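You operate a simulated robot arm through the tools that you are given. There is no shell and no other tool.

Carry out the task below with a simulated robot arm. There is one attempt and no reset: what you move stays moved.

## Task
Set the length stop to 350 mm and jog the tube to it.
Fine: clamp the stop before jogging, and use the JOG button on the counter box.

It is judged by the outcome, as a careful person would: the job done as asked, and still so three seconds after it is handed in. It fails if anything else is knocked over, pushed out of place, dropped, spilled or broken.

## Robot
A 7-joint arm with a three-finger gripper, fixed in place. Base frame: the origin is on the floor under the middle of its stand, x ahead of it, y to its left, z up. Readings come in m, degrees, newtons and seconds.
It reaches about 1.342 m from its shoulder. Its first joint turns from -166.0 to 166.0 degrees. Payload 2.69 kg.
The TCP is the grasp point between the finger pads, 0.03 m short of the fingertips. In the tool frame z runs along the fingers and y along their closing line. The gripper opens to 0.128 m; its body begins 0.117 m behind the TCP.
Orientation is told as [roll, pitch, yaw] about the base's x, y, z axes, in that order, counted from this pose: with the fingers straight down and closing along the base's y, the tool's x points along the base's -x, its y along +y and its z along -z.

## Interface
- The arm moves only by the tool jog_arm. Its argument "increments" is a list of rows, each a list of 6 numbers: the shift along the tool's x, y, z in units of 30 mm (1.0 is 30 mm), then the turn, a rotation vector about the tool's x, y, z in units of 5 degrees (1.0 is 5 degrees). In form: [[tx, ty, tz, wx, wy, wz], ...]. A call has 1 to 20 rows; each row shifts and turns the commanded pose from where the row before left it, along the tool's axes as they then stand. "grip" is the closure, from 0 (fully open) to 1 (shut), set as the call begins (left out, the last holds). A call with a number of a shift or a turn outside -1 to 1 is refused whole. Each row takes 0.2 s and may step no farther than 0.05 m and 8.6 degrees from the row before; otherwise, or with a gripper value out of range, the whole call is refused. Where a pose cannot be reached the arm comes as near as it can. A force on the tool above 90 N (or 10 N above the force at the start of the call, whichever is more), or a blocked arm, ends the call early, and 0.2 s more pass. The fingers move at their own pace (about 0.127 m/s each) and stop on an object; they squeeze with about 44 N. The grip force told is the motor's: it shows also when the fingers shut on nothing. Time passes only in rows, and 0.2 s behind the last, so rows that do not move let the fingers close. It gives the time, the measured TCP pose, the force on the tool (base axes), the opening and the grip force at its end, in the units of the frame above (readings bear some noise), with the torque about the TCP (base axes, N m) and any sound that the robot's microphone picked up, and new pictures: "show" is both (left out), scene, wrist or none.
- Cameras (640 x 400 px; columns grow to the right, rows downward): "scene" is fixed at [0.2212, -0.5012, 1.6543]; the picture's right is [0.63, -0.78, 0.00], its down [-0.17, -0.14, -0.98] and it looks along [0.76, 0.61, -0.22] (base axes); focal length 309 px, centre (320, 200). "wrist" rides on the gripper at [0.058, 0.054, -0.131] in the tool frame; the picture's right is [-0.68, 0.74, 0.00], its down [-0.62, -0.57, -0.55] and it looks along [-0.40, -0.37, 0.84] (tool axes); focal length 234 px, centre (320, 200). There is no depth. A picture from a camera that has moved, and an enlarged one, comes with that camera's place and axes in the base frame and with its lens.
- raise_lower(by): moves the trunk up (or, below 0, down) by that many m; the arm rides with it, the base frame stays. It gives what a move gives, with no picture.
- enlarge(camera, box): a new picture of the part [left, top, right, bottom] of that camera's present view, enlarged. The clock stands still meanwhile.
- hand_in(): hands the job in; it is judged then, once.

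Places have to be worked out from the pictures, the camera data and where the tool is seen. Open the gripper and draw the arm clear of the work before you hand the job in, unless the task says otherwise.

The tools are called after "Request:" as a command line: name --pt "numbers of a row" for each row, then --argument value for the rest, lists and objects as JSON in quotes. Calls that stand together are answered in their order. jog_arm: Moves the arm, as the interface text tells. Its arguments: {"type":"object","properties":{"increments":{"type":"array","items":{"type":"array","items":{"type":"number"}}},"grip":{"type":"number"},"show":{"type":"string","enum":["both","scene","wrist","none"]}},"required":["increments"]} The other tools are called the same way: raise_lower (by) moves the trunk up or down; enlarge (camera, box) takes an enlarged picture of a part of a camera's view; hand_in () hands the job in.

At the start:

```text
time_s: 0.0
tcp_pos: [0.5771, -0.0506, 1.5734]
orientation: [0.0, 0.0, 0.0]
force: [0.9, 0.1, 0.1]
ft_torque: [-0.03, 0.0, 0.03]
finger_gap: 0.1277
grip_force: 0.0
trunk travel left (down, up): [-0.25, 0.1]
```

scene: 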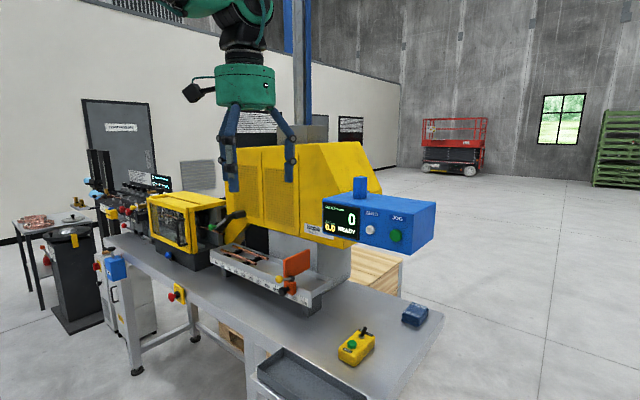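
wrist: 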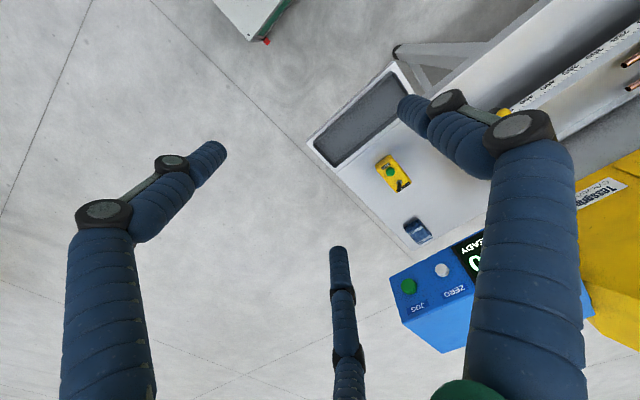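

I'll start by looking closely at the machine: the counter box, the trough with the length stop, and the scale.

Request:
enlarge --camera "scene" --box '[200, 220, 360, 320]'

Request:
enlarge --camera "scene" --box '[300, 170, 460, 270]'

Request:
enlarge --camera "wrist" --box '[480, 0, 640, 100]'

Request:
enlarge --camera "scene" --box '[320, 290, 448, 370]'

```text
4.00 times, centred on (280, 270) of scene
camera zoom: at [0.2212, -0.5012, 1.6543], right [0.63, -0.78, 0.0], down [-0.17, -0.14, -0.98], along [0.76, 0.61, -0.22], focal length 1237 px, centre (480, -80)
```

zoom: 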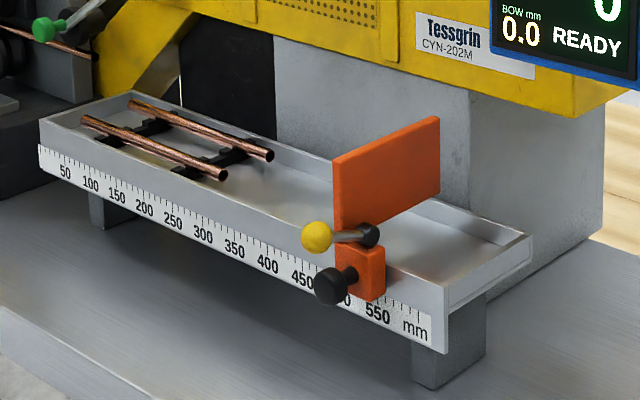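

```text
4.00 times, centred on (380, 220) of scene
camera zoom: at [0.2212, -0.5012, 1.6543], right [0.63, -0.78, 0.0], down [-0.17, -0.14, -0.98], along [0.76, 0.61, -0.22], focal length 1237 px, centre (80, 120)
```

zoom: 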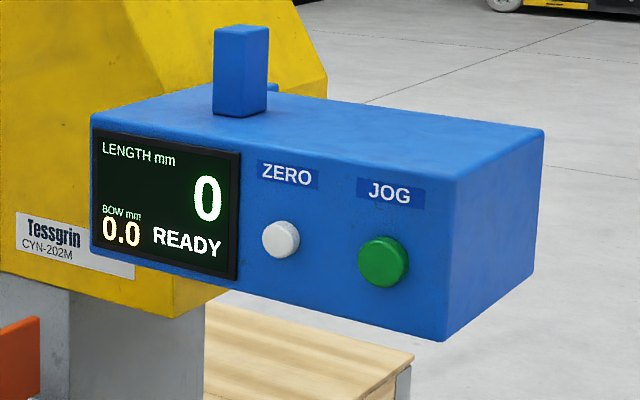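

```text
4.00 times, centred on (560, 50) of wrist
camera zoom: at [0.5192, 0.003, 1.7045], right [0.68, 0.74, 0.0], down [0.62, -0.57, 0.55], along [0.4, -0.37, -0.84], focal length 937 px, centre (-640, 800)
```

zoom: 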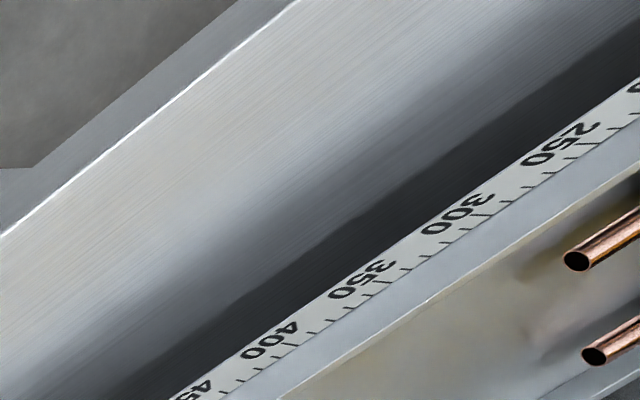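

```text
5.00 times, centred on (384, 330) of scene
camera zoom: at [0.2212, -0.5012, 1.6543], right [0.63, -0.78, 0.0], down [-0.17, -0.14, -0.98], along [0.76, 0.61, -0.22], focal length 1546 px, centre (0, -450)
```

zoom: 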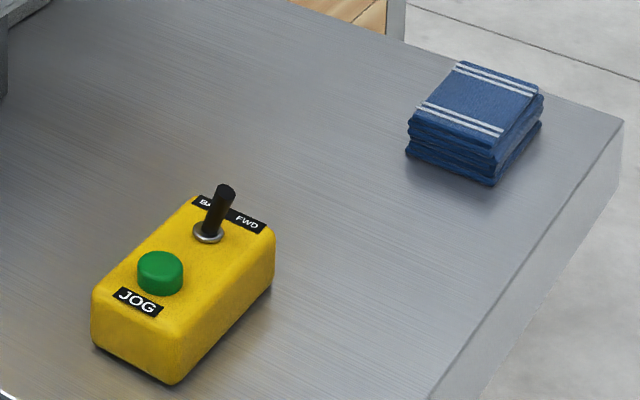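

The 350 mark triangulates to about (0.973, 0.430, 1.04), the scale runs along -y, and the stop sits near the 500 mark at y≈0.28. The JOG button is near (0.98, -0.157, 1.373). I'll move the wrist camera closer to the stop to see the clamp lever and knob.

Request:
jog_arm --pt "-0.4 0.95 0.5 0 0 0" --pt "-0.4 0.95 0.5 0 0 0" --pt "-0.4 0.95 0.5 0 0 0" --pt "-0.4 0.95 0.5 0 0 0" --pt "-0.4 0.95 0.5 0 0 0" --pt "-0.4 0.95 0.5 0 0 0" --pt "-0.4 0.95 0.5 0 0 0" --pt "-0.4 0.95 0.5 0 0 0" --pt "-0.4 0.95 0.5 0 0 0" --pt "-0.4 0.95 0.5 0 0 0" --pt "-0.4 0.95 0.5 0 0 0" --pt "-0.4 0.95 0.5 0 0 0" --pt "-0.4 0.95 0.5 0 0 0" --pt "-0.4 0.95 0.5 0 0 0" --pt "0 0 0 0 0 0" --grip 0

```text
time_s: 3.2
tcp_pos: [0.7463, 0.3484, 1.3628]
orientation: [0.1, 0.0, 0.0]
force: [-0.2, 0.4, 1.1]
ft_torque: [-0.02, 0.05, 0.02]
finger_gap: 0.1282
grip_force: 0.0
trunk travel left (down, up): [-0.25, 0.1]
camera wrist: at [0.6887, 0.4029, 1.4935], right [0.68, 0.74, 0.0], down [0.62, -0.57, 0.55], along [0.4, -0.37, -0.84], focal length 234 px, centre (320, 200)
```

scene: 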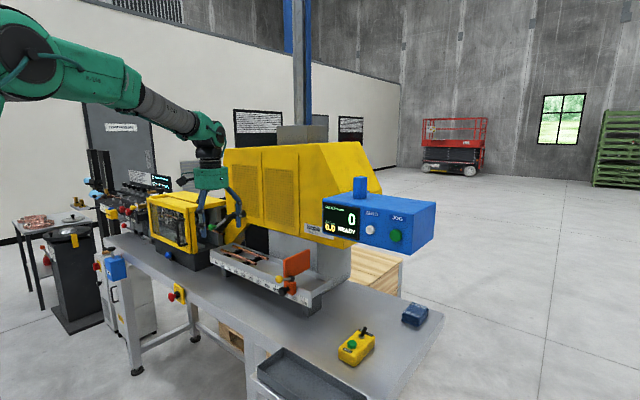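
wrist: 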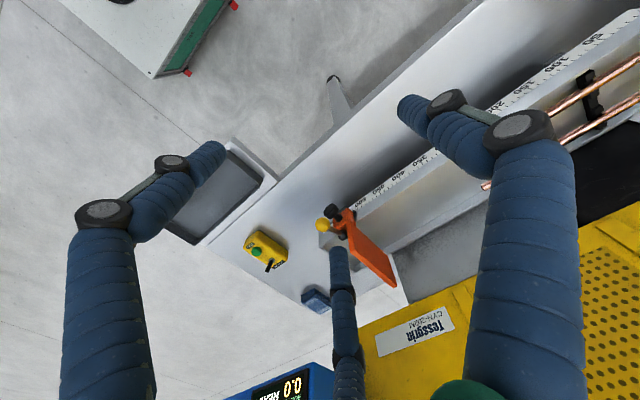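

Request:
enlarge --camera "wrist" --box '[290, 180, 418, 260]'

Request:
enlarge --camera "scene" --box '[256, 236, 336, 286]'

```text
5.00 times, centred on (354, 220) of wrist
camera zoom: at [0.6887, 0.4029, 1.4935], right [0.68, 0.74, 0.0], down [0.62, -0.57, 0.55], along [0.4, -0.37, -0.84], focal length 1171 px, centre (150, 100)
```

zoom: 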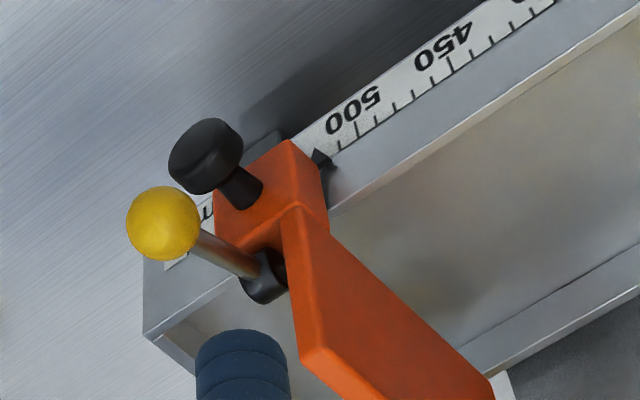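

```text
8.00 times, centred on (296, 261) of scene
camera zoom: at [0.2212, -0.5012, 1.6543], right [0.63, -0.78, 0.0], down [-0.17, -0.14, -0.98], along [0.76, 0.61, -0.22], focal length 2473 px, centre (512, -288)
```

zoom: 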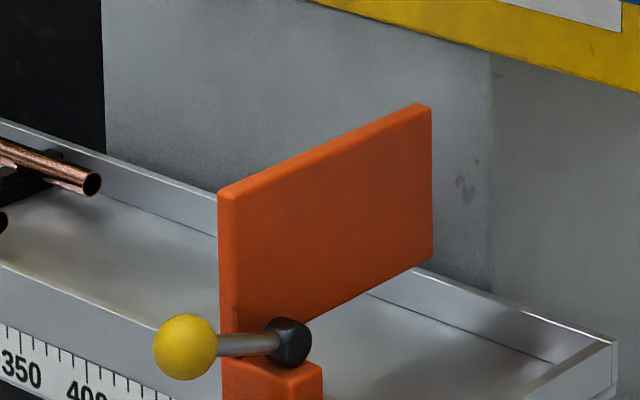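

From two views, the hub is at about (0.958, 0.218, 1.130), the ball at (0.894, 0.219, 1.153) and the black knob at (0.914, 0.225, 1.095). I'll turn the hand so the fingers point along +x, at a standoff, and so the wrist camera can see the stop from the front.

Request:
jog_arm --pt "0.8 0 0 0 -1 0" --pt "0.8 0 0 0 -1 0" --pt "0 0 0 0 -1 0" --pt "0 0 0 0 -1 0" --pt "0 0 0 0 -1 0" --pt "0 0 0 0 -1 0" --pt "0 0 0 0 -1 0" --pt "0 0 0 0 -1 0" --pt "0 0 0 0 -1 0" --pt "0 0 0 0 -1 0" --pt "0 0 0 0 -1 0" --pt "0 0 0 0 -1 0" --pt "0 0 0 0 -1 0" --pt "0 0 0 0 -1 0" --pt "0 0 0 0 -1 0" --pt "0 0 0 0 -1 0" --pt "0 0 0 0 -1 0" --pt "0 0 0 0 -1 0"

```text
time_s: 7.0
tcp_pos: [0.6981, 0.3496, 1.3603]
orientation: [-174.0, -89.9, 174.0]
force: [0.1, -0.4, -0.6]
ft_torque: [0.04, 0.01, 0.01]
finger_gap: 0.1279
grip_force: 0.1
trunk travel left (down, up): [-0.25, 0.1]
camera wrist: at [0.5672, 0.4025, 1.3025], right [0.0, 0.74, 0.68], down [-0.55, -0.57, 0.62], along [0.84, -0.37, 0.4], focal length 234 px, centre (320, 200)
```

scene: 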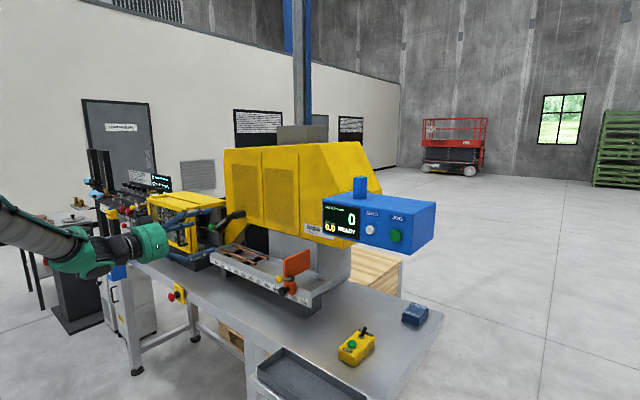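
wrist: 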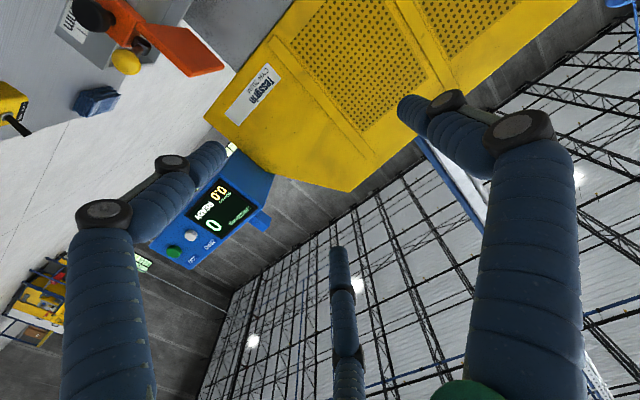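

The hand is now horizontal, but the camera is on the underside. I'll roll it about the tool axis to bring the camera on top.

Request:
jog_arm --pt "0 0 0 0 0 1" --pt "0 0 0 0 0 1" --pt "0 0 0 0 0 1" --pt "0 0 0 0 0 1" --pt "0 0 0 0 0 1" --pt "0 0 0 0 0 1" --pt "0 0 0 0 0 1" --pt "0 0 0 0 0 1" --pt "0 0 0 0 0 1" --pt "0 0 0 0 0 1" --pt "0 0 0 0 0 1" --pt "0 0 0 0 0 1" --pt "0 0 0 0 0 1" --pt "0 0 0 0 0 1" --pt "0 0 0 0 0 1" --pt "0 0 0 0 0 1" --pt "0 0 0 0 0 1" --pt "0 0 0 0 0 1" --pt "0 0 0 0 0 1" --pt "0 0 0 0 0 1"

```text
time_s: 11.2
tcp_pos: [0.7235, 0.4406, 1.7623]
orientation: [88.7, 9.4, -90.1]
force: [0.1, -0.6, 0.2]
ft_torque: [0.02, 0.01, 0.0]
finger_gap: 0.128
grip_force: 0.0
out of reach, approached as far as the arm can: row 8, 9, 10, 11, 12, 13, 14, 15, 16, 17, 18, 19, 20
trunk travel left (down, up): [-0.25, 0.1]
camera wrist: at [0.5939, 0.49, 1.8277], right [0.02, -0.79, 0.62], down [-0.56, -0.52, -0.64], along [0.83, -0.34, -0.45], focal length 234 px, centre (320, 200)
```

scene: 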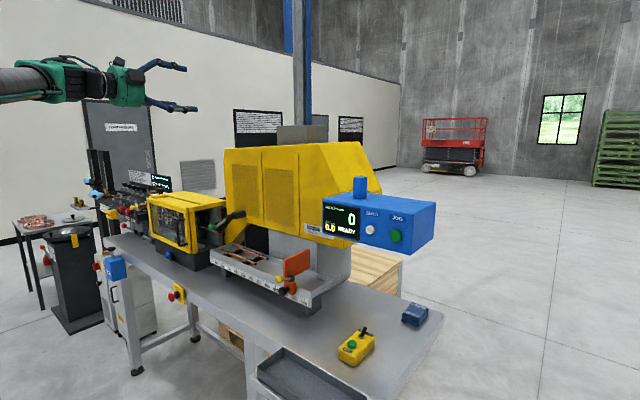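
wrist: 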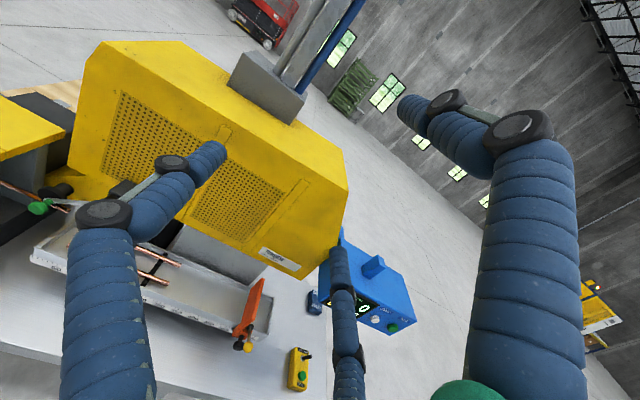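

The arm kept the orientation but ended well above the commanded spot. I'll send a null row to see where the commanded pose now stands.

Request:
jog_arm --pt "0 0 0 0 0 0" --show "none"

```text
time_s: 11.6
tcp_pos: [0.7223, 0.4401, 1.7619]
orientation: [88.6, 9.2, -90.2]
force: [-0.7, -0.5, 0.2]
ft_torque: [-0.02, 0.01, 0.04]
finger_gap: 0.1281
grip_force: 0.0
trunk travel left (down, up): [-0.25, 0.1]
```

The commanded pose follows the reached pose. I'll try lowering straight down in this wrist posture, staying at x≈0.72, well in front of the machine.

Request:
jog_arm --pt "-0.16 -0.96 0 0 0 0" --pt "-0.16 -0.96 0 0 0 0" --pt "-0.16 -0.96 0 0 0 0" --pt "-0.16 -0.96 0 0 0 0" --pt "-0.5 -0.9 0 0 0 0" --pt "-0.5 -0.9 0 0 0 0" --pt "-0.5 -0.9 0 0 0 0" --pt "-0.5 -0.9 0 0 0 0"

```text
time_s: 13.4
tcp_pos: [0.8133, 0.4484, 1.7247]
orientation: [89.1, 9.4, -90.2]
force: [-0.5, 0.3, 1.2]
ft_torque: [0.0, 0.0, 0.01]
finger_gap: 0.1277
grip_force: 0.1
out of reach, approached as far as the arm can: row 1, 2, 3, 4, 5, 6, 7, 8
trunk travel left (down, up): [-0.25, 0.1]
camera wrist: at [0.6834, 0.4969, 1.7899], right [0.01, -0.79, 0.61], down [-0.56, -0.51, -0.65], along [0.83, -0.34, -0.45], focal length 234 px, centre (320, 200)
```

scene: 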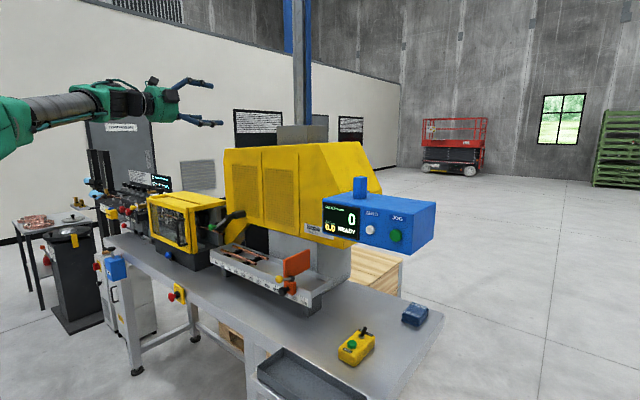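
wrist: 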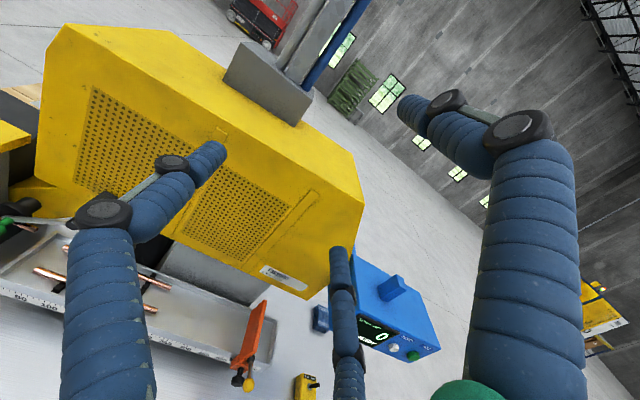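

This wrist roll is joint-limited, so I'll undo it. A pitch of about -45° with no roll gives a good camera view from the left and above, so I'm heading for that instead.

Request:
jog_arm --pt "0 0 0 0 0 -1" --pt "0 0 0 0 0 -1" --pt "0 0 0 0 0 -1" --pt "0 0 0 0 0 -1" --pt "0 0 0 0 0 -1" --pt "0 0 0 0 0 -1" --pt "0 0 0 0 0 -1" --pt "0 0 0 0 0 -1" --pt "0 0 0 0 0 -1" --pt "0 0 0 0 0 -1" --pt "0 0 0 0 0 -1" --pt "0 0 0 0 0 -1" --pt "0 0 0 0 0 -1" --pt "0 0 0 0 0 -1" --pt "0 0 0 0 0 -1" --pt "0 0 0 0 0 -1" --pt "0 0 0 0 0 -1" --pt "0 0 0 0 0 -1" --pt "0 0 0 0 0 -1" --pt "0 0 0 0 0 -1" --show "scene"

```text
time_s: 17.6
tcp_pos: [0.8129, 0.4489, 1.7242]
orientation: [-67.7, -90.0, 67.8]
force: [-0.2, 0.3, 0.1]
ft_torque: [0.03, 0.01, 0.01]
finger_gap: 0.1279
grip_force: 0.2
trunk travel left (down, up): [-0.25, 0.1]
```

scene: 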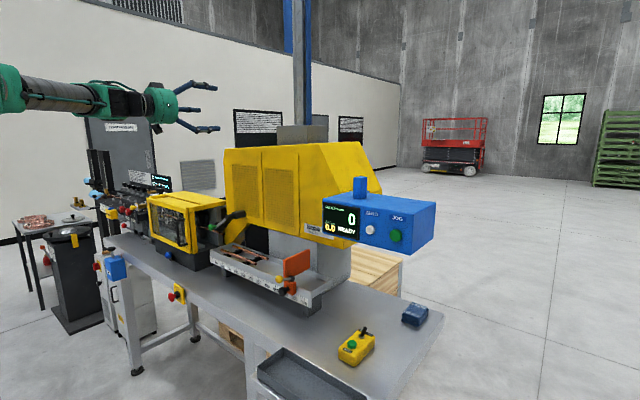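

Orientation is back to fingers-forward with no roll. Next I lower to about z=1.39 and pitch the fingers down to 45°.

Request:
jog_arm --pt "1 -0.3 -0.25 0 0 0" --pt "1 -0.3 -0.25 0 0 0" --pt "1 -0.3 -0.25 0 0 0" --pt "1 -0.3 -0.25 0 0 0" --pt "1 -0.3 -0.25 0 0 0" --pt "1 -0.3 -0.25 0 0 0" --pt "1 -0.3 -0.25 0 0 0" --pt "1 -0.3 -0.25 0 0 0" --pt "1 -0.3 -0.25 0 0 0" --pt "1 -0.3 -0.25 0 0 0" --pt "1 -0.3 -0.25 0 0 0" --pt "0 0 0 0 1 0" --pt "0 0 0 0 1 0" --pt "0 0 0 0 1 0" --pt "0 0 0 0 1 0" --pt "0 0 0 0 1 0" --pt "0 0 0 0 1 0" --pt "0 0 0 0 1 0" --pt "0 0 0 0 1 0" --pt "0 0 0 0 1 0"

```text
time_s: 21.8
tcp_pos: [0.729, 0.3494, 1.3949]
orientation: [-0.1, -44.9, 0.0]
force: [0.5, -0.2, -0.2]
ft_torque: [0.02, 0.0, 0.0]
finger_gap: 0.1278
grip_force: 0.1
trunk travel left (down, up): [-0.25, 0.1]
camera wrist: at [0.5964, 0.4038, 1.4459], right [0.48, 0.74, 0.48], down [0.05, -0.57, 0.82], along [0.88, -0.37, -0.31], focal length 234 px, centre (320, 200)
```

scene: 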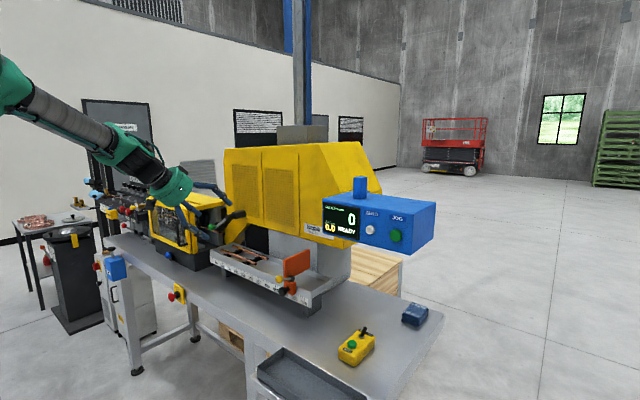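
wrist: 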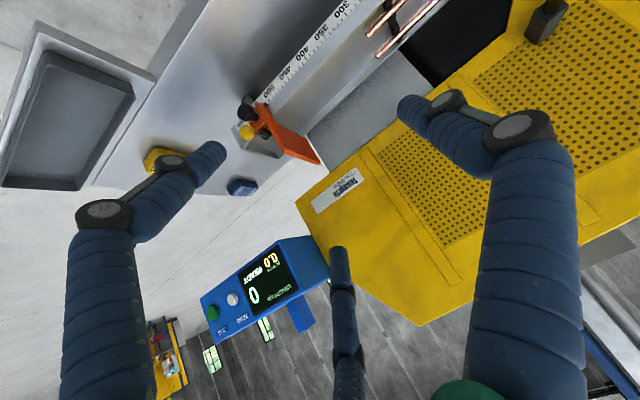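

This posture is reachable and gives a clear view. I'll enlarge the stop, the tube outlet and the scale.

Request:
enlarge --camera "wrist" --box '[210, 70, 338, 170]'

Request:
enlarge --camera "wrist" --box '[290, 0, 450, 100]'

Request:
enlarge --camera "scene" --box '[140, 180, 260, 280]'

```text
4.00 times, centred on (274, 120) of wrist
camera zoom: at [0.5964, 0.4038, 1.4459], right [0.48, 0.74, 0.48], down [0.05, -0.57, 0.82], along [0.88, -0.37, -0.31], focal length 937 px, centre (504, 520)
```

zoom: 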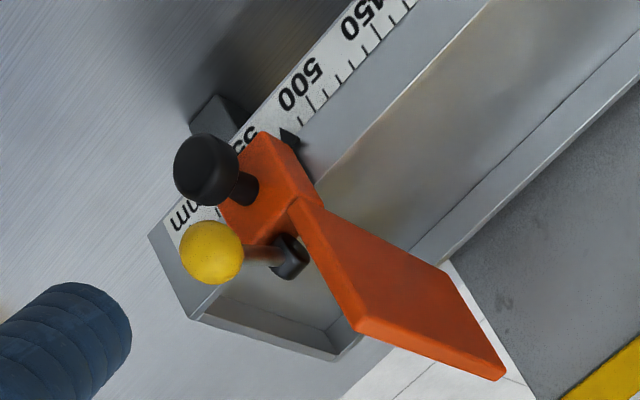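

```text
4.00 times, centred on (370, 50) of wrist
camera zoom: at [0.5964, 0.4038, 1.4459], right [0.48, 0.74, 0.48], down [0.05, -0.57, 0.82], along [0.88, -0.37, -0.31], focal length 937 px, centre (120, 800)
```

zoom: 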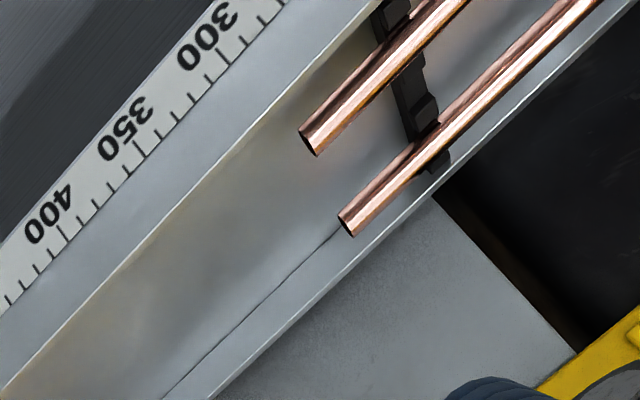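

```text
4.00 times, centred on (200, 230) of scene
camera zoom: at [0.2212, -0.5012, 1.6543], right [0.63, -0.78, 0.0], down [-0.17, -0.14, -0.98], along [0.76, 0.61, -0.22], focal length 1237 px, centre (800, 80)
```

zoom: 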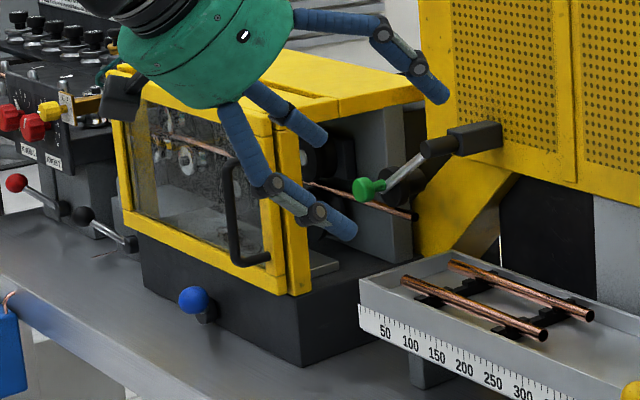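

The stop has a ball lever with a hub on the -y side of the flag and a black pull knob on its front, and the pointer sits on the block's +y side near 520–530. The loose tubes end at about y=0.49, so there is room to set 350. I'll move in for a closer view.

Request:
jog_arm --pt "0.61 -0.125 0.83 0 0 0" --pt "0.61 -0.125 0.83 0 0 0" --pt "0.61 -0.125 0.83 0 0 0" --pt "0.61 -0.125 0.83 0 0 0" --pt "0.61 -0.125 0.83 0 0 0" --pt "0.61 -0.125 0.83 0 0 0" --pt "0.61 -0.125 0.83 0 0 0" --pt "0.61 -0.125 0.83 0 0 0"

```text
time_s: 23.6
tcp_pos: [0.7674, 0.3184, 1.1503]
orientation: [-0.1, -45.1, -0.1]
force: [-0.4, 0.3, 0.9]
ft_torque: [0.02, 0.0, -0.03]
finger_gap: 0.1279
grip_force: 0.0
trunk travel left (down, up): [-0.25, 0.1]
camera wrist: at [0.6343, 0.3718, 1.201], right [0.48, 0.74, 0.48], down [0.05, -0.57, 0.82], along [0.88, -0.37, -0.31], focal length 234 px, centre (320, 200)
```

scene: 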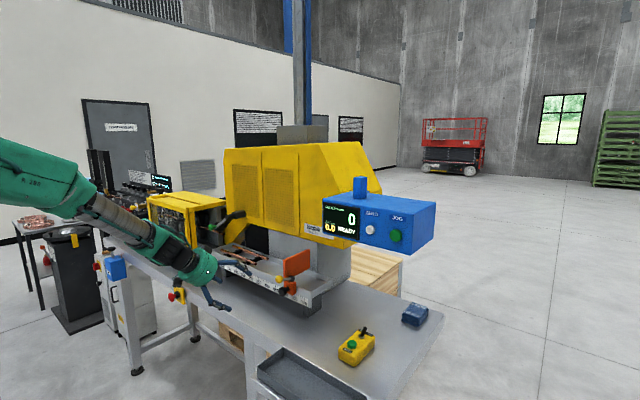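
wrist: 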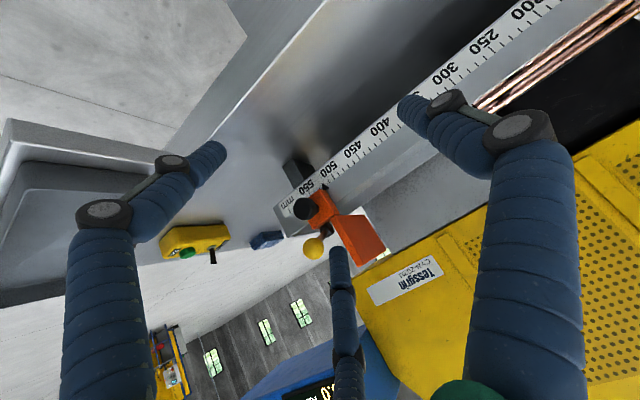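

Request:
enlarge --camera "wrist" --box '[280, 150, 392, 270]'

Request:
enlarge --camera "wrist" --box '[310, 90, 406, 190]'

```text
3.33 times, centred on (336, 210) of wrist
camera zoom: at [0.6343, 0.3718, 1.201], right [0.48, 0.74, 0.48], down [0.05, -0.57, 0.82], along [0.88, -0.37, -0.31], focal length 781 px, centre (267, 167)
```

zoom: 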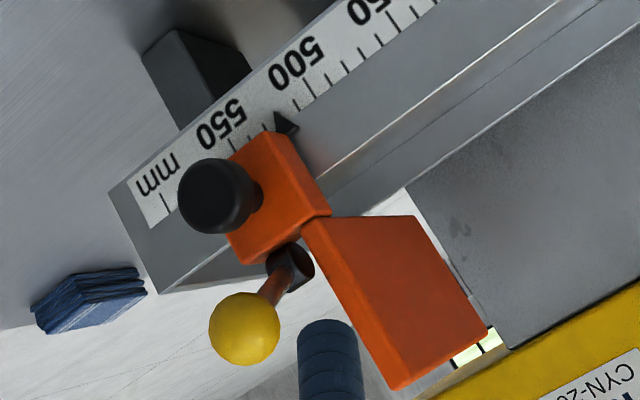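

```text
4.00 times, centred on (358, 140) of wrist
camera zoom: at [0.6343, 0.3718, 1.201], right [0.48, 0.74, 0.48], down [0.05, -0.57, 0.82], along [0.88, -0.37, -0.31], focal length 937 px, centre (168, 440)
```

zoom: 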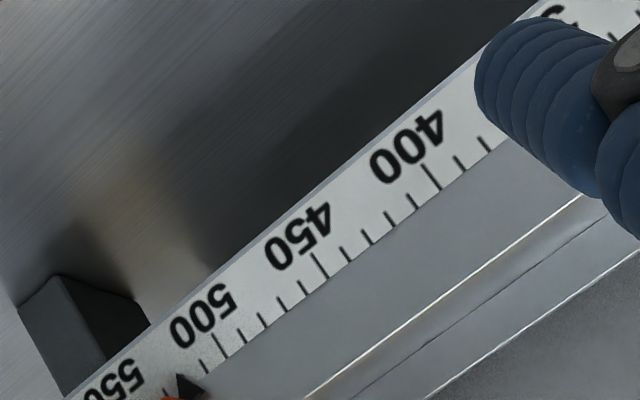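

Request:
enlarge --camera "wrist" --box '[334, 160, 382, 200]'

Request:
enlarge --camera "wrist" --box '[296, 190, 360, 240]'

```text
10.00 times, centred on (358, 180) of wrist
camera zoom: at [0.6343, 0.3718, 1.201], right [0.48, 0.74, 0.48], down [0.05, -0.57, 0.82], along [0.88, -0.37, -0.31], focal length 2342 px, centre (-60, 400)
```

zoom: 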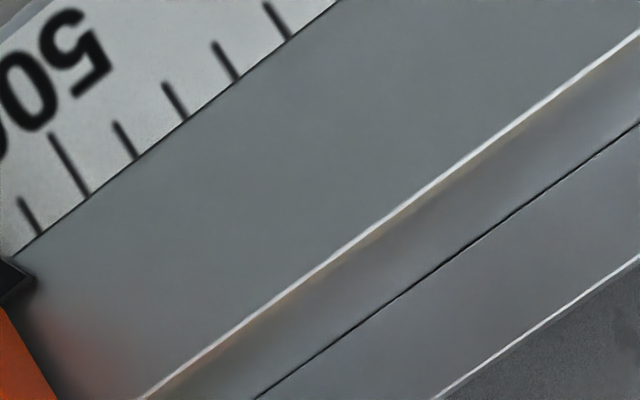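

```text
8.00 times, centred on (328, 215) of wrist
camera zoom: at [0.6343, 0.3718, 1.201], right [0.48, 0.74, 0.48], down [0.05, -0.57, 0.82], along [0.88, -0.37, -0.31], focal length 1873 px, centre (256, 80)
```

zoom: 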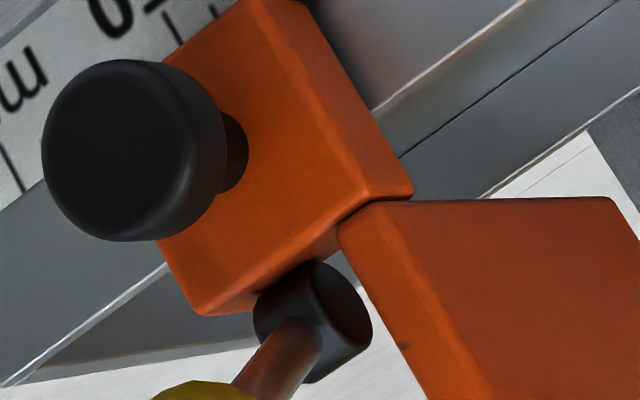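

Request:
enlarge --camera "wrist" --box '[300, 212, 348, 262]'

Request:
enlarge --camera "wrist" --box '[318, 170, 350, 195]'

Request:
enlarge --camera "scene" --box '[268, 264, 316, 300]'

```text
8.00 times, centred on (324, 237) of wrist
camera zoom: at [0.6343, 0.3718, 1.201], right [0.48, 0.74, 0.48], down [0.05, -0.57, 0.82], along [0.88, -0.37, -0.31], focal length 1873 px, centre (288, -96)
```

zoom: 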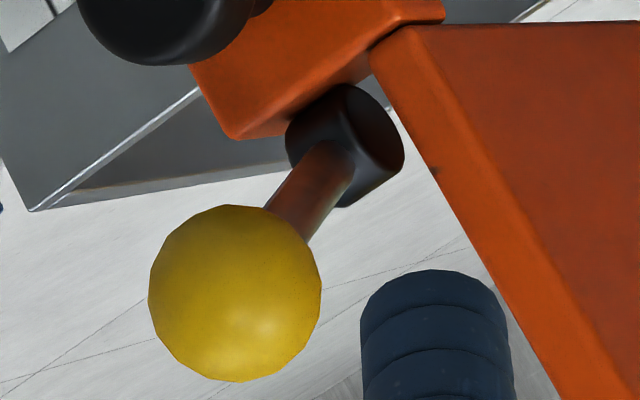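

```text
16.00 times, centred on (334, 182) of wrist
camera zoom: at [0.6343, 0.3718, 1.201], right [0.48, 0.74, 0.48], down [0.05, -0.57, 0.82], along [0.88, -0.37, -0.31], focal length 3747 px, centre (96, 480)
```

zoom: 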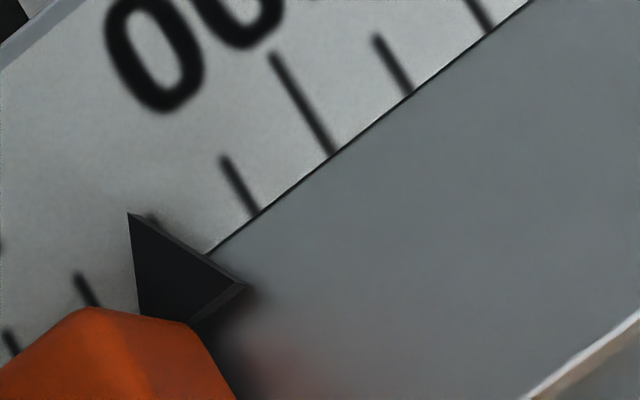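

```text
11.11 times, centred on (292, 282) of scene
camera zoom: at [0.2212, -0.5012, 1.6543], right [0.63, -0.78, 0.0], down [-0.17, -0.14, -0.98], along [0.76, 0.61, -0.22], focal length 3435 px, centre (631, -711)
```

zoom: 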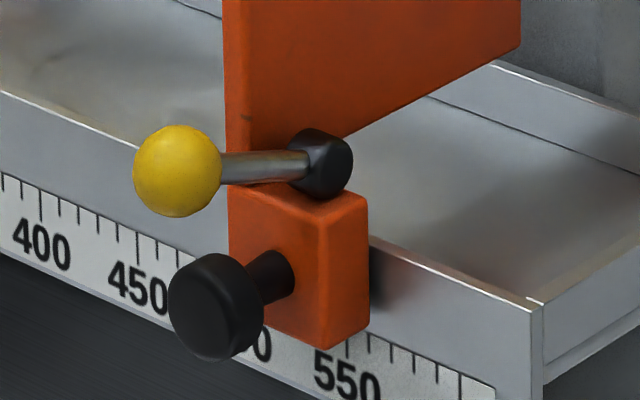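

The pointer reads about 520, since it sits right by the 520 tick, so the stop must move +170 mm in y. The hub's axis lies along y, so the lever swings up and down. I'll close the fingers into a poker and move to the -y side of the block, still standing off, to gently test whether the carriage is loose.

Request:
jog_arm --pt "0 -1 0 0 -1 0" --pt "0 -1 0 0 -1 0" --pt "0 -1 0 0 -1 0" --pt "0 -1 0 0 0 0" --pt "0 -1 0 0 0 0" --pt "0 -1 0 0 0 0" --pt "0 0 0 0 0 0" --grip 1

```text
time_s: 25.2
tcp_pos: [0.7643, 0.1406, 1.1493]
orientation: [0.0, -60.0, 0.0]
force: [-0.2, -0.3, 0.6]
ft_torque: [-0.03, -0.02, 0.02]
finger_gap: 0.0022
grip_force: 31.5
trunk travel left (down, up): [-0.25, 0.1]
camera wrist: at [0.6231, 0.1941, 1.1643], right [0.34, 0.74, 0.59], down [-0.17, -0.57, 0.81], along [0.93, -0.37, -0.07], focal length 234 px, centre (320, 200)
```

scene: 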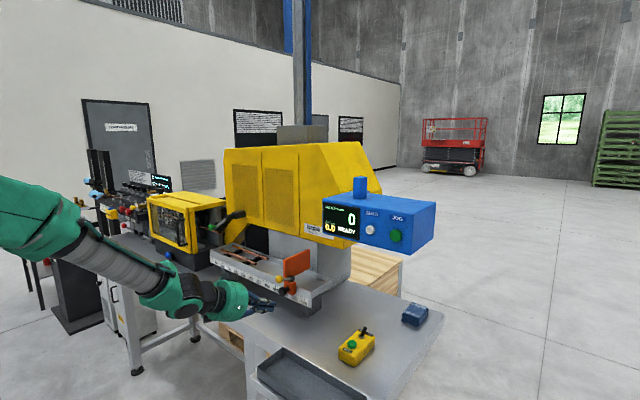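
wrist: 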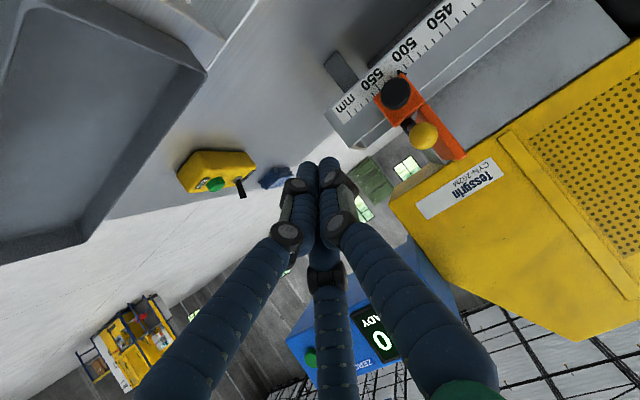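

The closed fingertips make a slim bundle of about 36 mm. I'll move it forward beside the block on its -y side, at y≈0.14, leaving a clear gap before any contact.

Request:
jog_arm --pt "-0.26 0 0.89 0 0 0" --pt "-0.26 0 0.89 0 0 0" --pt "-0.26 0 0.89 0 0 0" --pt "-0.26 0 0.89 0 0 0" --pt "-0.26 0 0.89 0 0 0" --pt "-0.26 0 0.89 0 0 0"

```text
time_s: 26.6
tcp_pos: [0.9293, 0.1395, 1.1113]
orientation: [0.0, -60.0, -0.1]
force: [-0.6, 0.4, 0.1]
ft_torque: [0.0, 0.0, -0.06]
finger_gap: 0.0019
grip_force: 31.4
trunk travel left (down, up): [-0.25, 0.1]
camera wrist: at [0.7868, 0.1928, 1.1257], right [0.34, 0.74, 0.59], down [-0.17, -0.57, 0.81], along [0.93, -0.37, -0.07], focal length 234 px, centre (320, 200)
```

scene: 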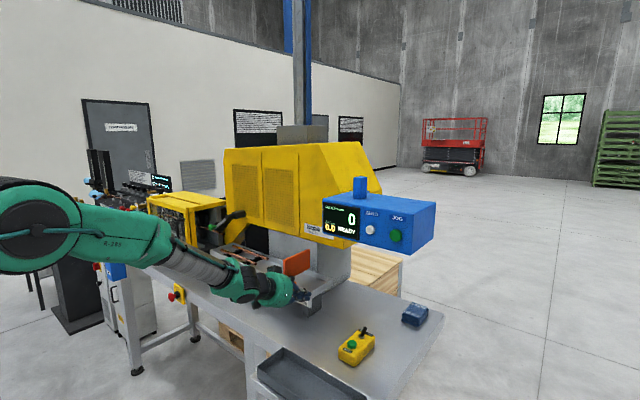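
wrist: 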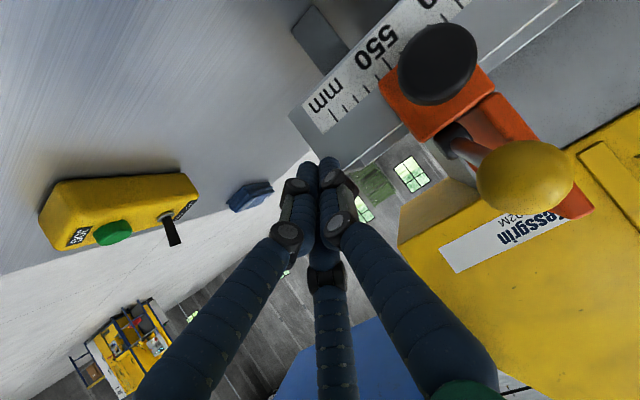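

The bundle is beside the block. I'll creep along +y in 5 mm steps and watch the force for contact.

Request:
jog_arm --pt "0 0.17 0 0 0 0" --pt "0 0.17 0 0 0 0" --pt "0 0.17 0 0 0 0" --pt "0 0.17 0 0 0 0" --pt "0 0.17 0 0 0 0" --pt "0 0.17 0 0 0 0"

```text
time_s: 28.0
tcp_pos: [0.9286, 0.1699, 1.1109]
orientation: [0.0, -60.0, 0.0]
force: [0.1, 0.5, -0.8]
ft_torque: [0.0, 0.03, -0.03]
finger_gap: 0.0018
grip_force: 31.1
trunk travel left (down, up): [-0.25, 0.1]
camera wrist: at [0.7871, 0.2235, 1.1253], right [0.34, 0.74, 0.59], down [-0.17, -0.56, 0.81], along [0.93, -0.37, -0.07], focal length 234 px, centre (320, 200)
```

scene: 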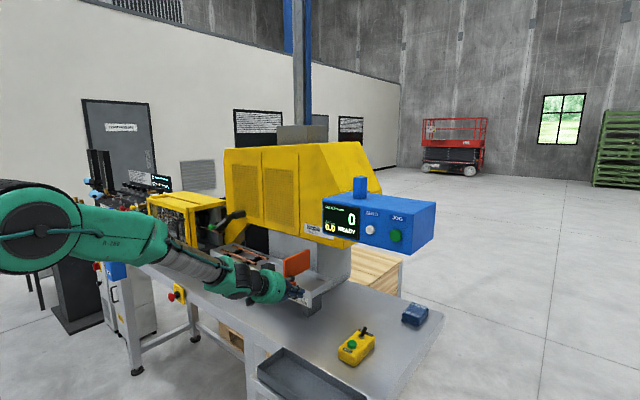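
wrist: 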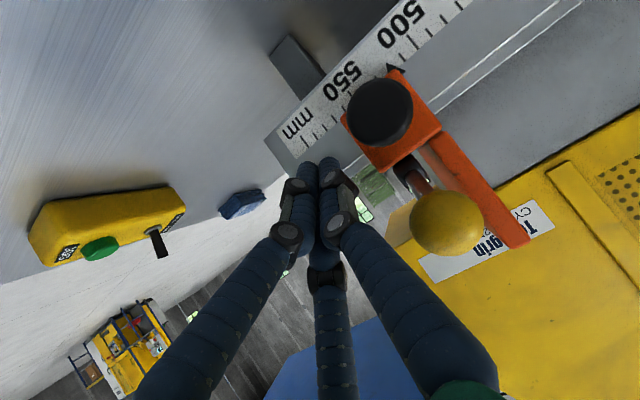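

No contact yet. I'll continue in 3 mm steps.

Request:
jog_arm --pt "0 0.1 0 0 0 0" --pt "0 0.1 0 0 0 0" --pt "0 0.1 0 0 0 0" --pt "0 0.1 0 0 0 0"

```text
time_s: 29.0
tcp_pos: [0.9292, 0.1823, 1.1126]
orientation: [0.0, -60.0, 0.0]
force: [0.0, -0.3, 0.4]
ft_torque: [-0.02, 0.0, 0.01]
finger_gap: 0.0019
grip_force: 32.0
trunk travel left (down, up): [-0.25, 0.1]
camera wrist: at [0.7872, 0.2362, 1.1261], right [0.34, 0.74, 0.59], down [-0.17, -0.57, 0.81], along [0.93, -0.37, -0.07], focal length 234 px, centre (320, 200)
```

scene: 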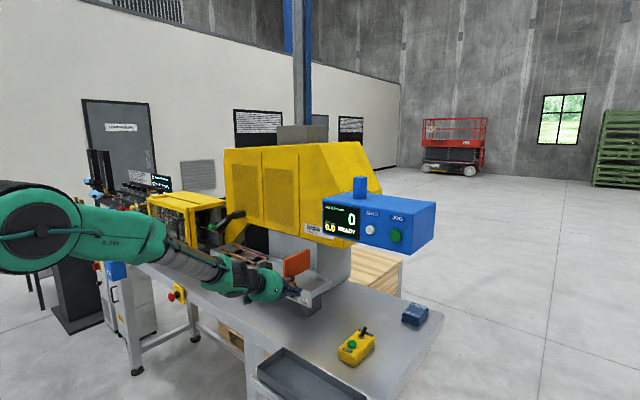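
wrist: 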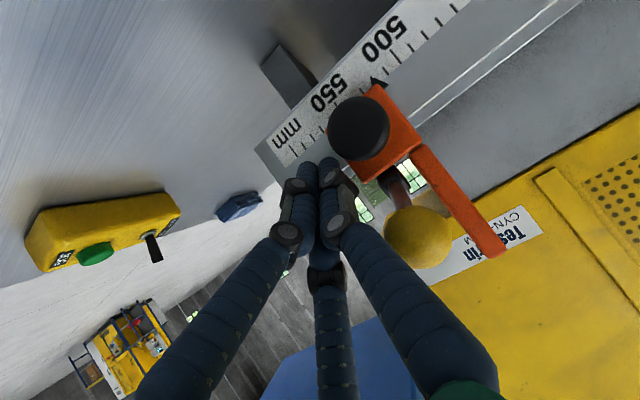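

The bundle is now almost touching the block. I'll go on with 2 mm steps to find contact.

Request:
jog_arm --pt "0 0.07 0 0 0 0" --pt "0 0.07 0 0 0 0" --pt "0 0.07 0 0 0 0" --show "wrist"

```text
time_s: 29.8
tcp_pos: [0.9297, 0.1875, 1.1116]
orientation: [0.0, -60.0, -0.1]
force: [-0.5, -1.8, 0.0]
ft_torque: [-0.02, 0.0, -0.02]
finger_gap: 0.002
grip_force: 31.6
trunk travel left (down, up): [-0.25, 0.1]
camera wrist: at [0.7876, 0.2415, 1.1256], right [0.34, 0.74, 0.59], down [-0.17, -0.57, 0.81], along [0.93, -0.37, -0.07], focal length 234 px, centre (320, 200)
```

wrist: 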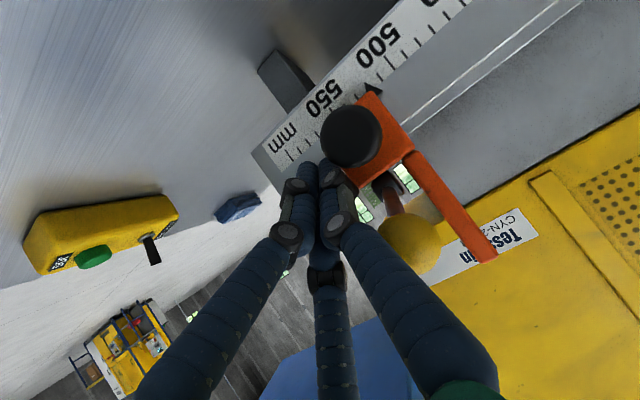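

A slight -1.8 N in y suggests first contact. I'll push 6 mm more and see whether the force climbs (clamped) or the stop moves (loose).

Request:
jog_arm --pt "0 0.07 0 0 0 0" --pt "0 0.07 0 0 0 0" --pt "0 0.07 0 0 0 0" --show "wrist"

```text
time_s: 30.6
tcp_pos: [0.9301, 0.1895, 1.1104]
orientation: [0.1, -60.1, -0.4]
force: [-0.3, -52.7, 1.2]
ft_torque: [-0.41, -0.24, -0.8]
finger_gap: 0.0019
grip_force: 31.5
trunk travel left (down, up): [-0.25, 0.1]
camera wrist: at [0.7878, 0.2429, 1.1255], right [0.34, 0.73, 0.59], down [-0.17, -0.57, 0.81], along [0.92, -0.38, -0.07], focal length 234 px, centre (320, 200)
```

wrist: 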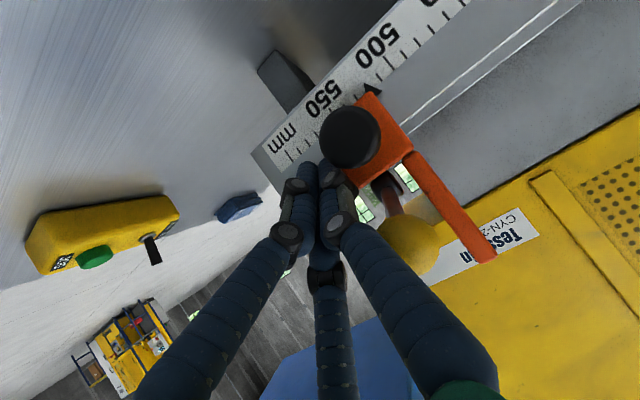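

The force reached 53 N and the stop did not move, so it is clamped with the lever down. I'll back off, retreat, and line the closed fingertips up below and in front of the ball to lift the lever.

Request:
jog_arm --pt "0 -0.33 0 0 0 0" --pt "0 -0.4 0 0 0 0" --pt "0 0 -0.93 0 0 0" --pt "0 0 -0.93 0 0 0" --pt "0 0 -0.93 0 0 0" --pt "0 0 -0.93 0 0 0" --pt "0 0 -0.93 0 0 0" --pt "0 0.84 0 0 0 0" --pt "0 0.84 0 0 0 0" --pt "0.46 0 0.62 0 0 0" --pt "0.46 0 0.62 0 0 0" --pt "0 0 0 0 0 0"

```text
time_s: 33.2
tcp_pos: [0.8287, 0.2226, 1.1385]
orientation: [-0.1, -59.9, 0.0]
force: [-0.6, 0.2, -0.8]
ft_torque: [-0.02, -0.04, 0.02]
finger_gap: 0.002
grip_force: 31.8
trunk travel left (down, up): [-0.25, 0.1]
camera wrist: at [0.6871, 0.2769, 1.1521], right [0.34, 0.74, 0.59], down [-0.17, -0.57, 0.81], along [0.93, -0.37, -0.07], focal length 234 px, centre (320, 200)
```

scene: 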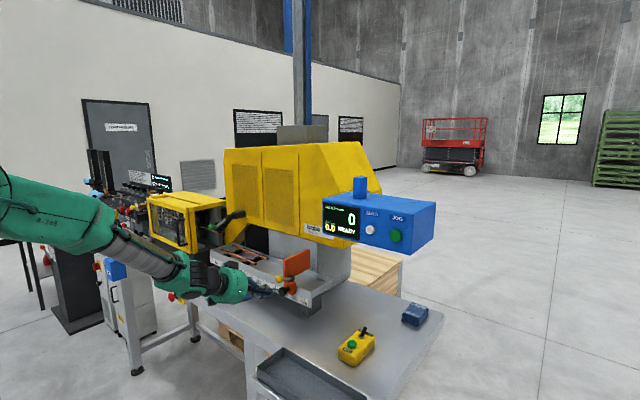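
wrist: 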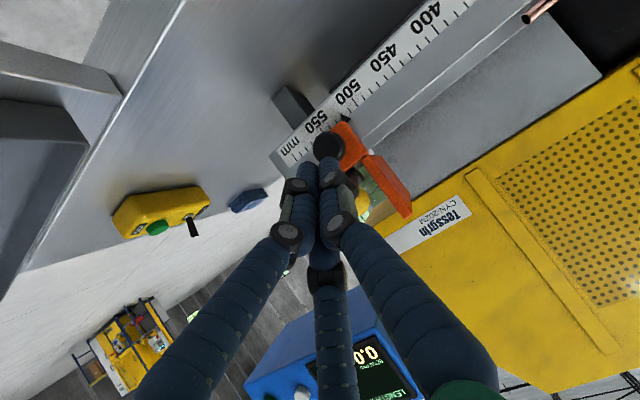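

The ball is partly hidden behind the fingers, which is consistent with the tip being in front of and below it. I'll advance 28 mm along the finger axis and check in the scene view.

Request:
jog_arm --pt "0.1 -0.08 0.47 0 0 0" --pt "0.1 0 0.47 0 0 0"

Request:
enlarge --camera "scene" --box '[240, 240, 336, 300]'

```text
time_s: 33.8
tcp_pos: [0.8489, 0.2205, 1.1184]
orientation: [0.0, -60.0, -0.1]
force: [-0.5, -0.7, 0.6]
ft_torque: [-0.01, 0.03, 0.02]
finger_gap: 0.0021
grip_force: 31.1
trunk travel left (down, up): [-0.25, 0.1]
camera wrist: at [0.7078, 0.2743, 1.1331], right [0.34, 0.74, 0.59], down [-0.17, -0.57, 0.81], along [0.93, -0.37, -0.07], focal length 234 px, centre (320, 200)
```

scene: 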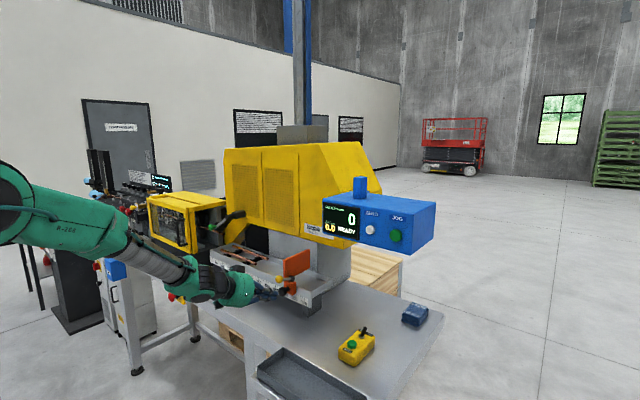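
wrist: 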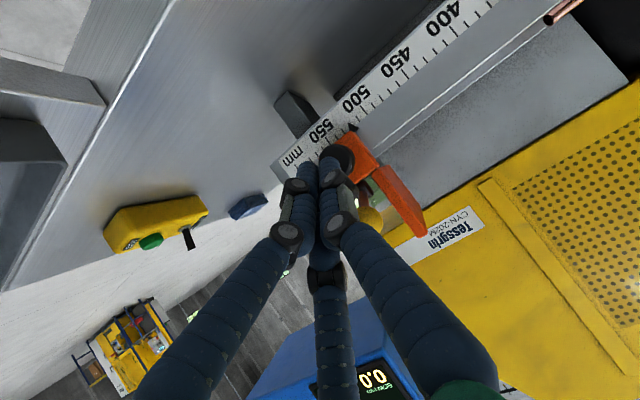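

```text
6.67 times, centred on (288, 270) of scene
camera zoom: at [0.2212, -0.5012, 1.6543], right [0.63, -0.78, 0.0], down [-0.17, -0.14, -0.98], along [0.76, 0.61, -0.22], focal length 2061 px, centre (533, -267)
```

zoom: 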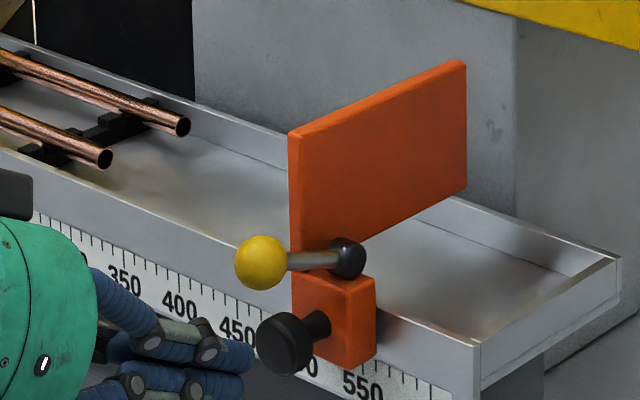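

The scene view shows the fingertips in front of the knob and below the ball. Now I push up and forward, perpendicular to the fingers, until I touch the ball.

Request:
jog_arm --pt "-0.17 0 0 0 0 0" --pt "-0.17 0 0 0 0 0" --pt "-0.17 0 0 0 0 0" --pt "-0.17 0 0 0 0 0" --show "scene"

Request:
enlarge --camera "scene" --box '[240, 240, 336, 300]'

```text
time_s: 34.8
tcp_pos: [0.8591, 0.2196, 1.1367]
orientation: [0.0, -60.0, 0.0]
force: [-1.2, 0.1, -0.6]
ft_torque: [0.02, -0.01, 0.0]
finger_gap: 0.0019
grip_force: 31.0
trunk travel left (down, up): [-0.25, 0.1]
```

scene: 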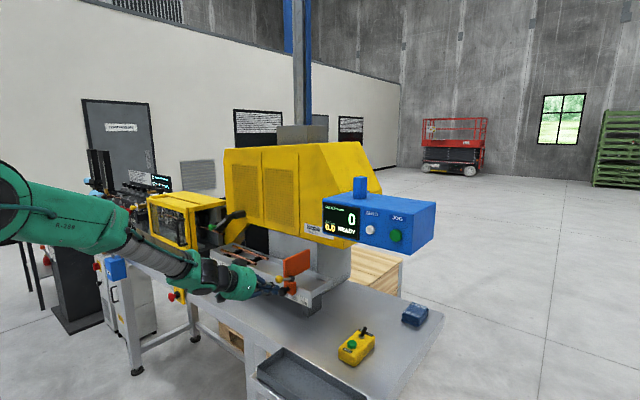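

```text
6.67 times, centred on (288, 270) of scene
camera zoom: at [0.2212, -0.5012, 1.6543], right [0.63, -0.78, 0.0], down [-0.17, -0.14, -0.98], along [0.76, 0.61, -0.22], focal length 2061 px, centre (533, -267)
```

zoom: 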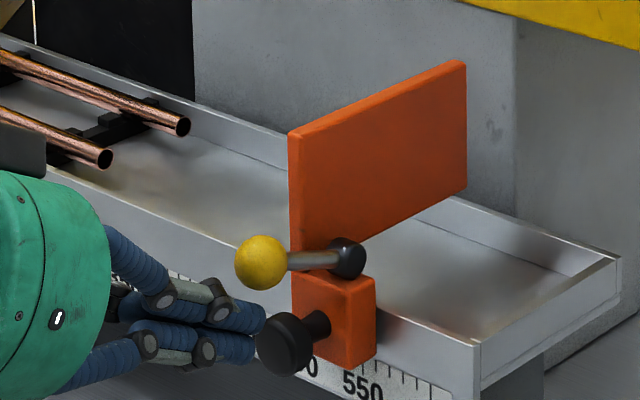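

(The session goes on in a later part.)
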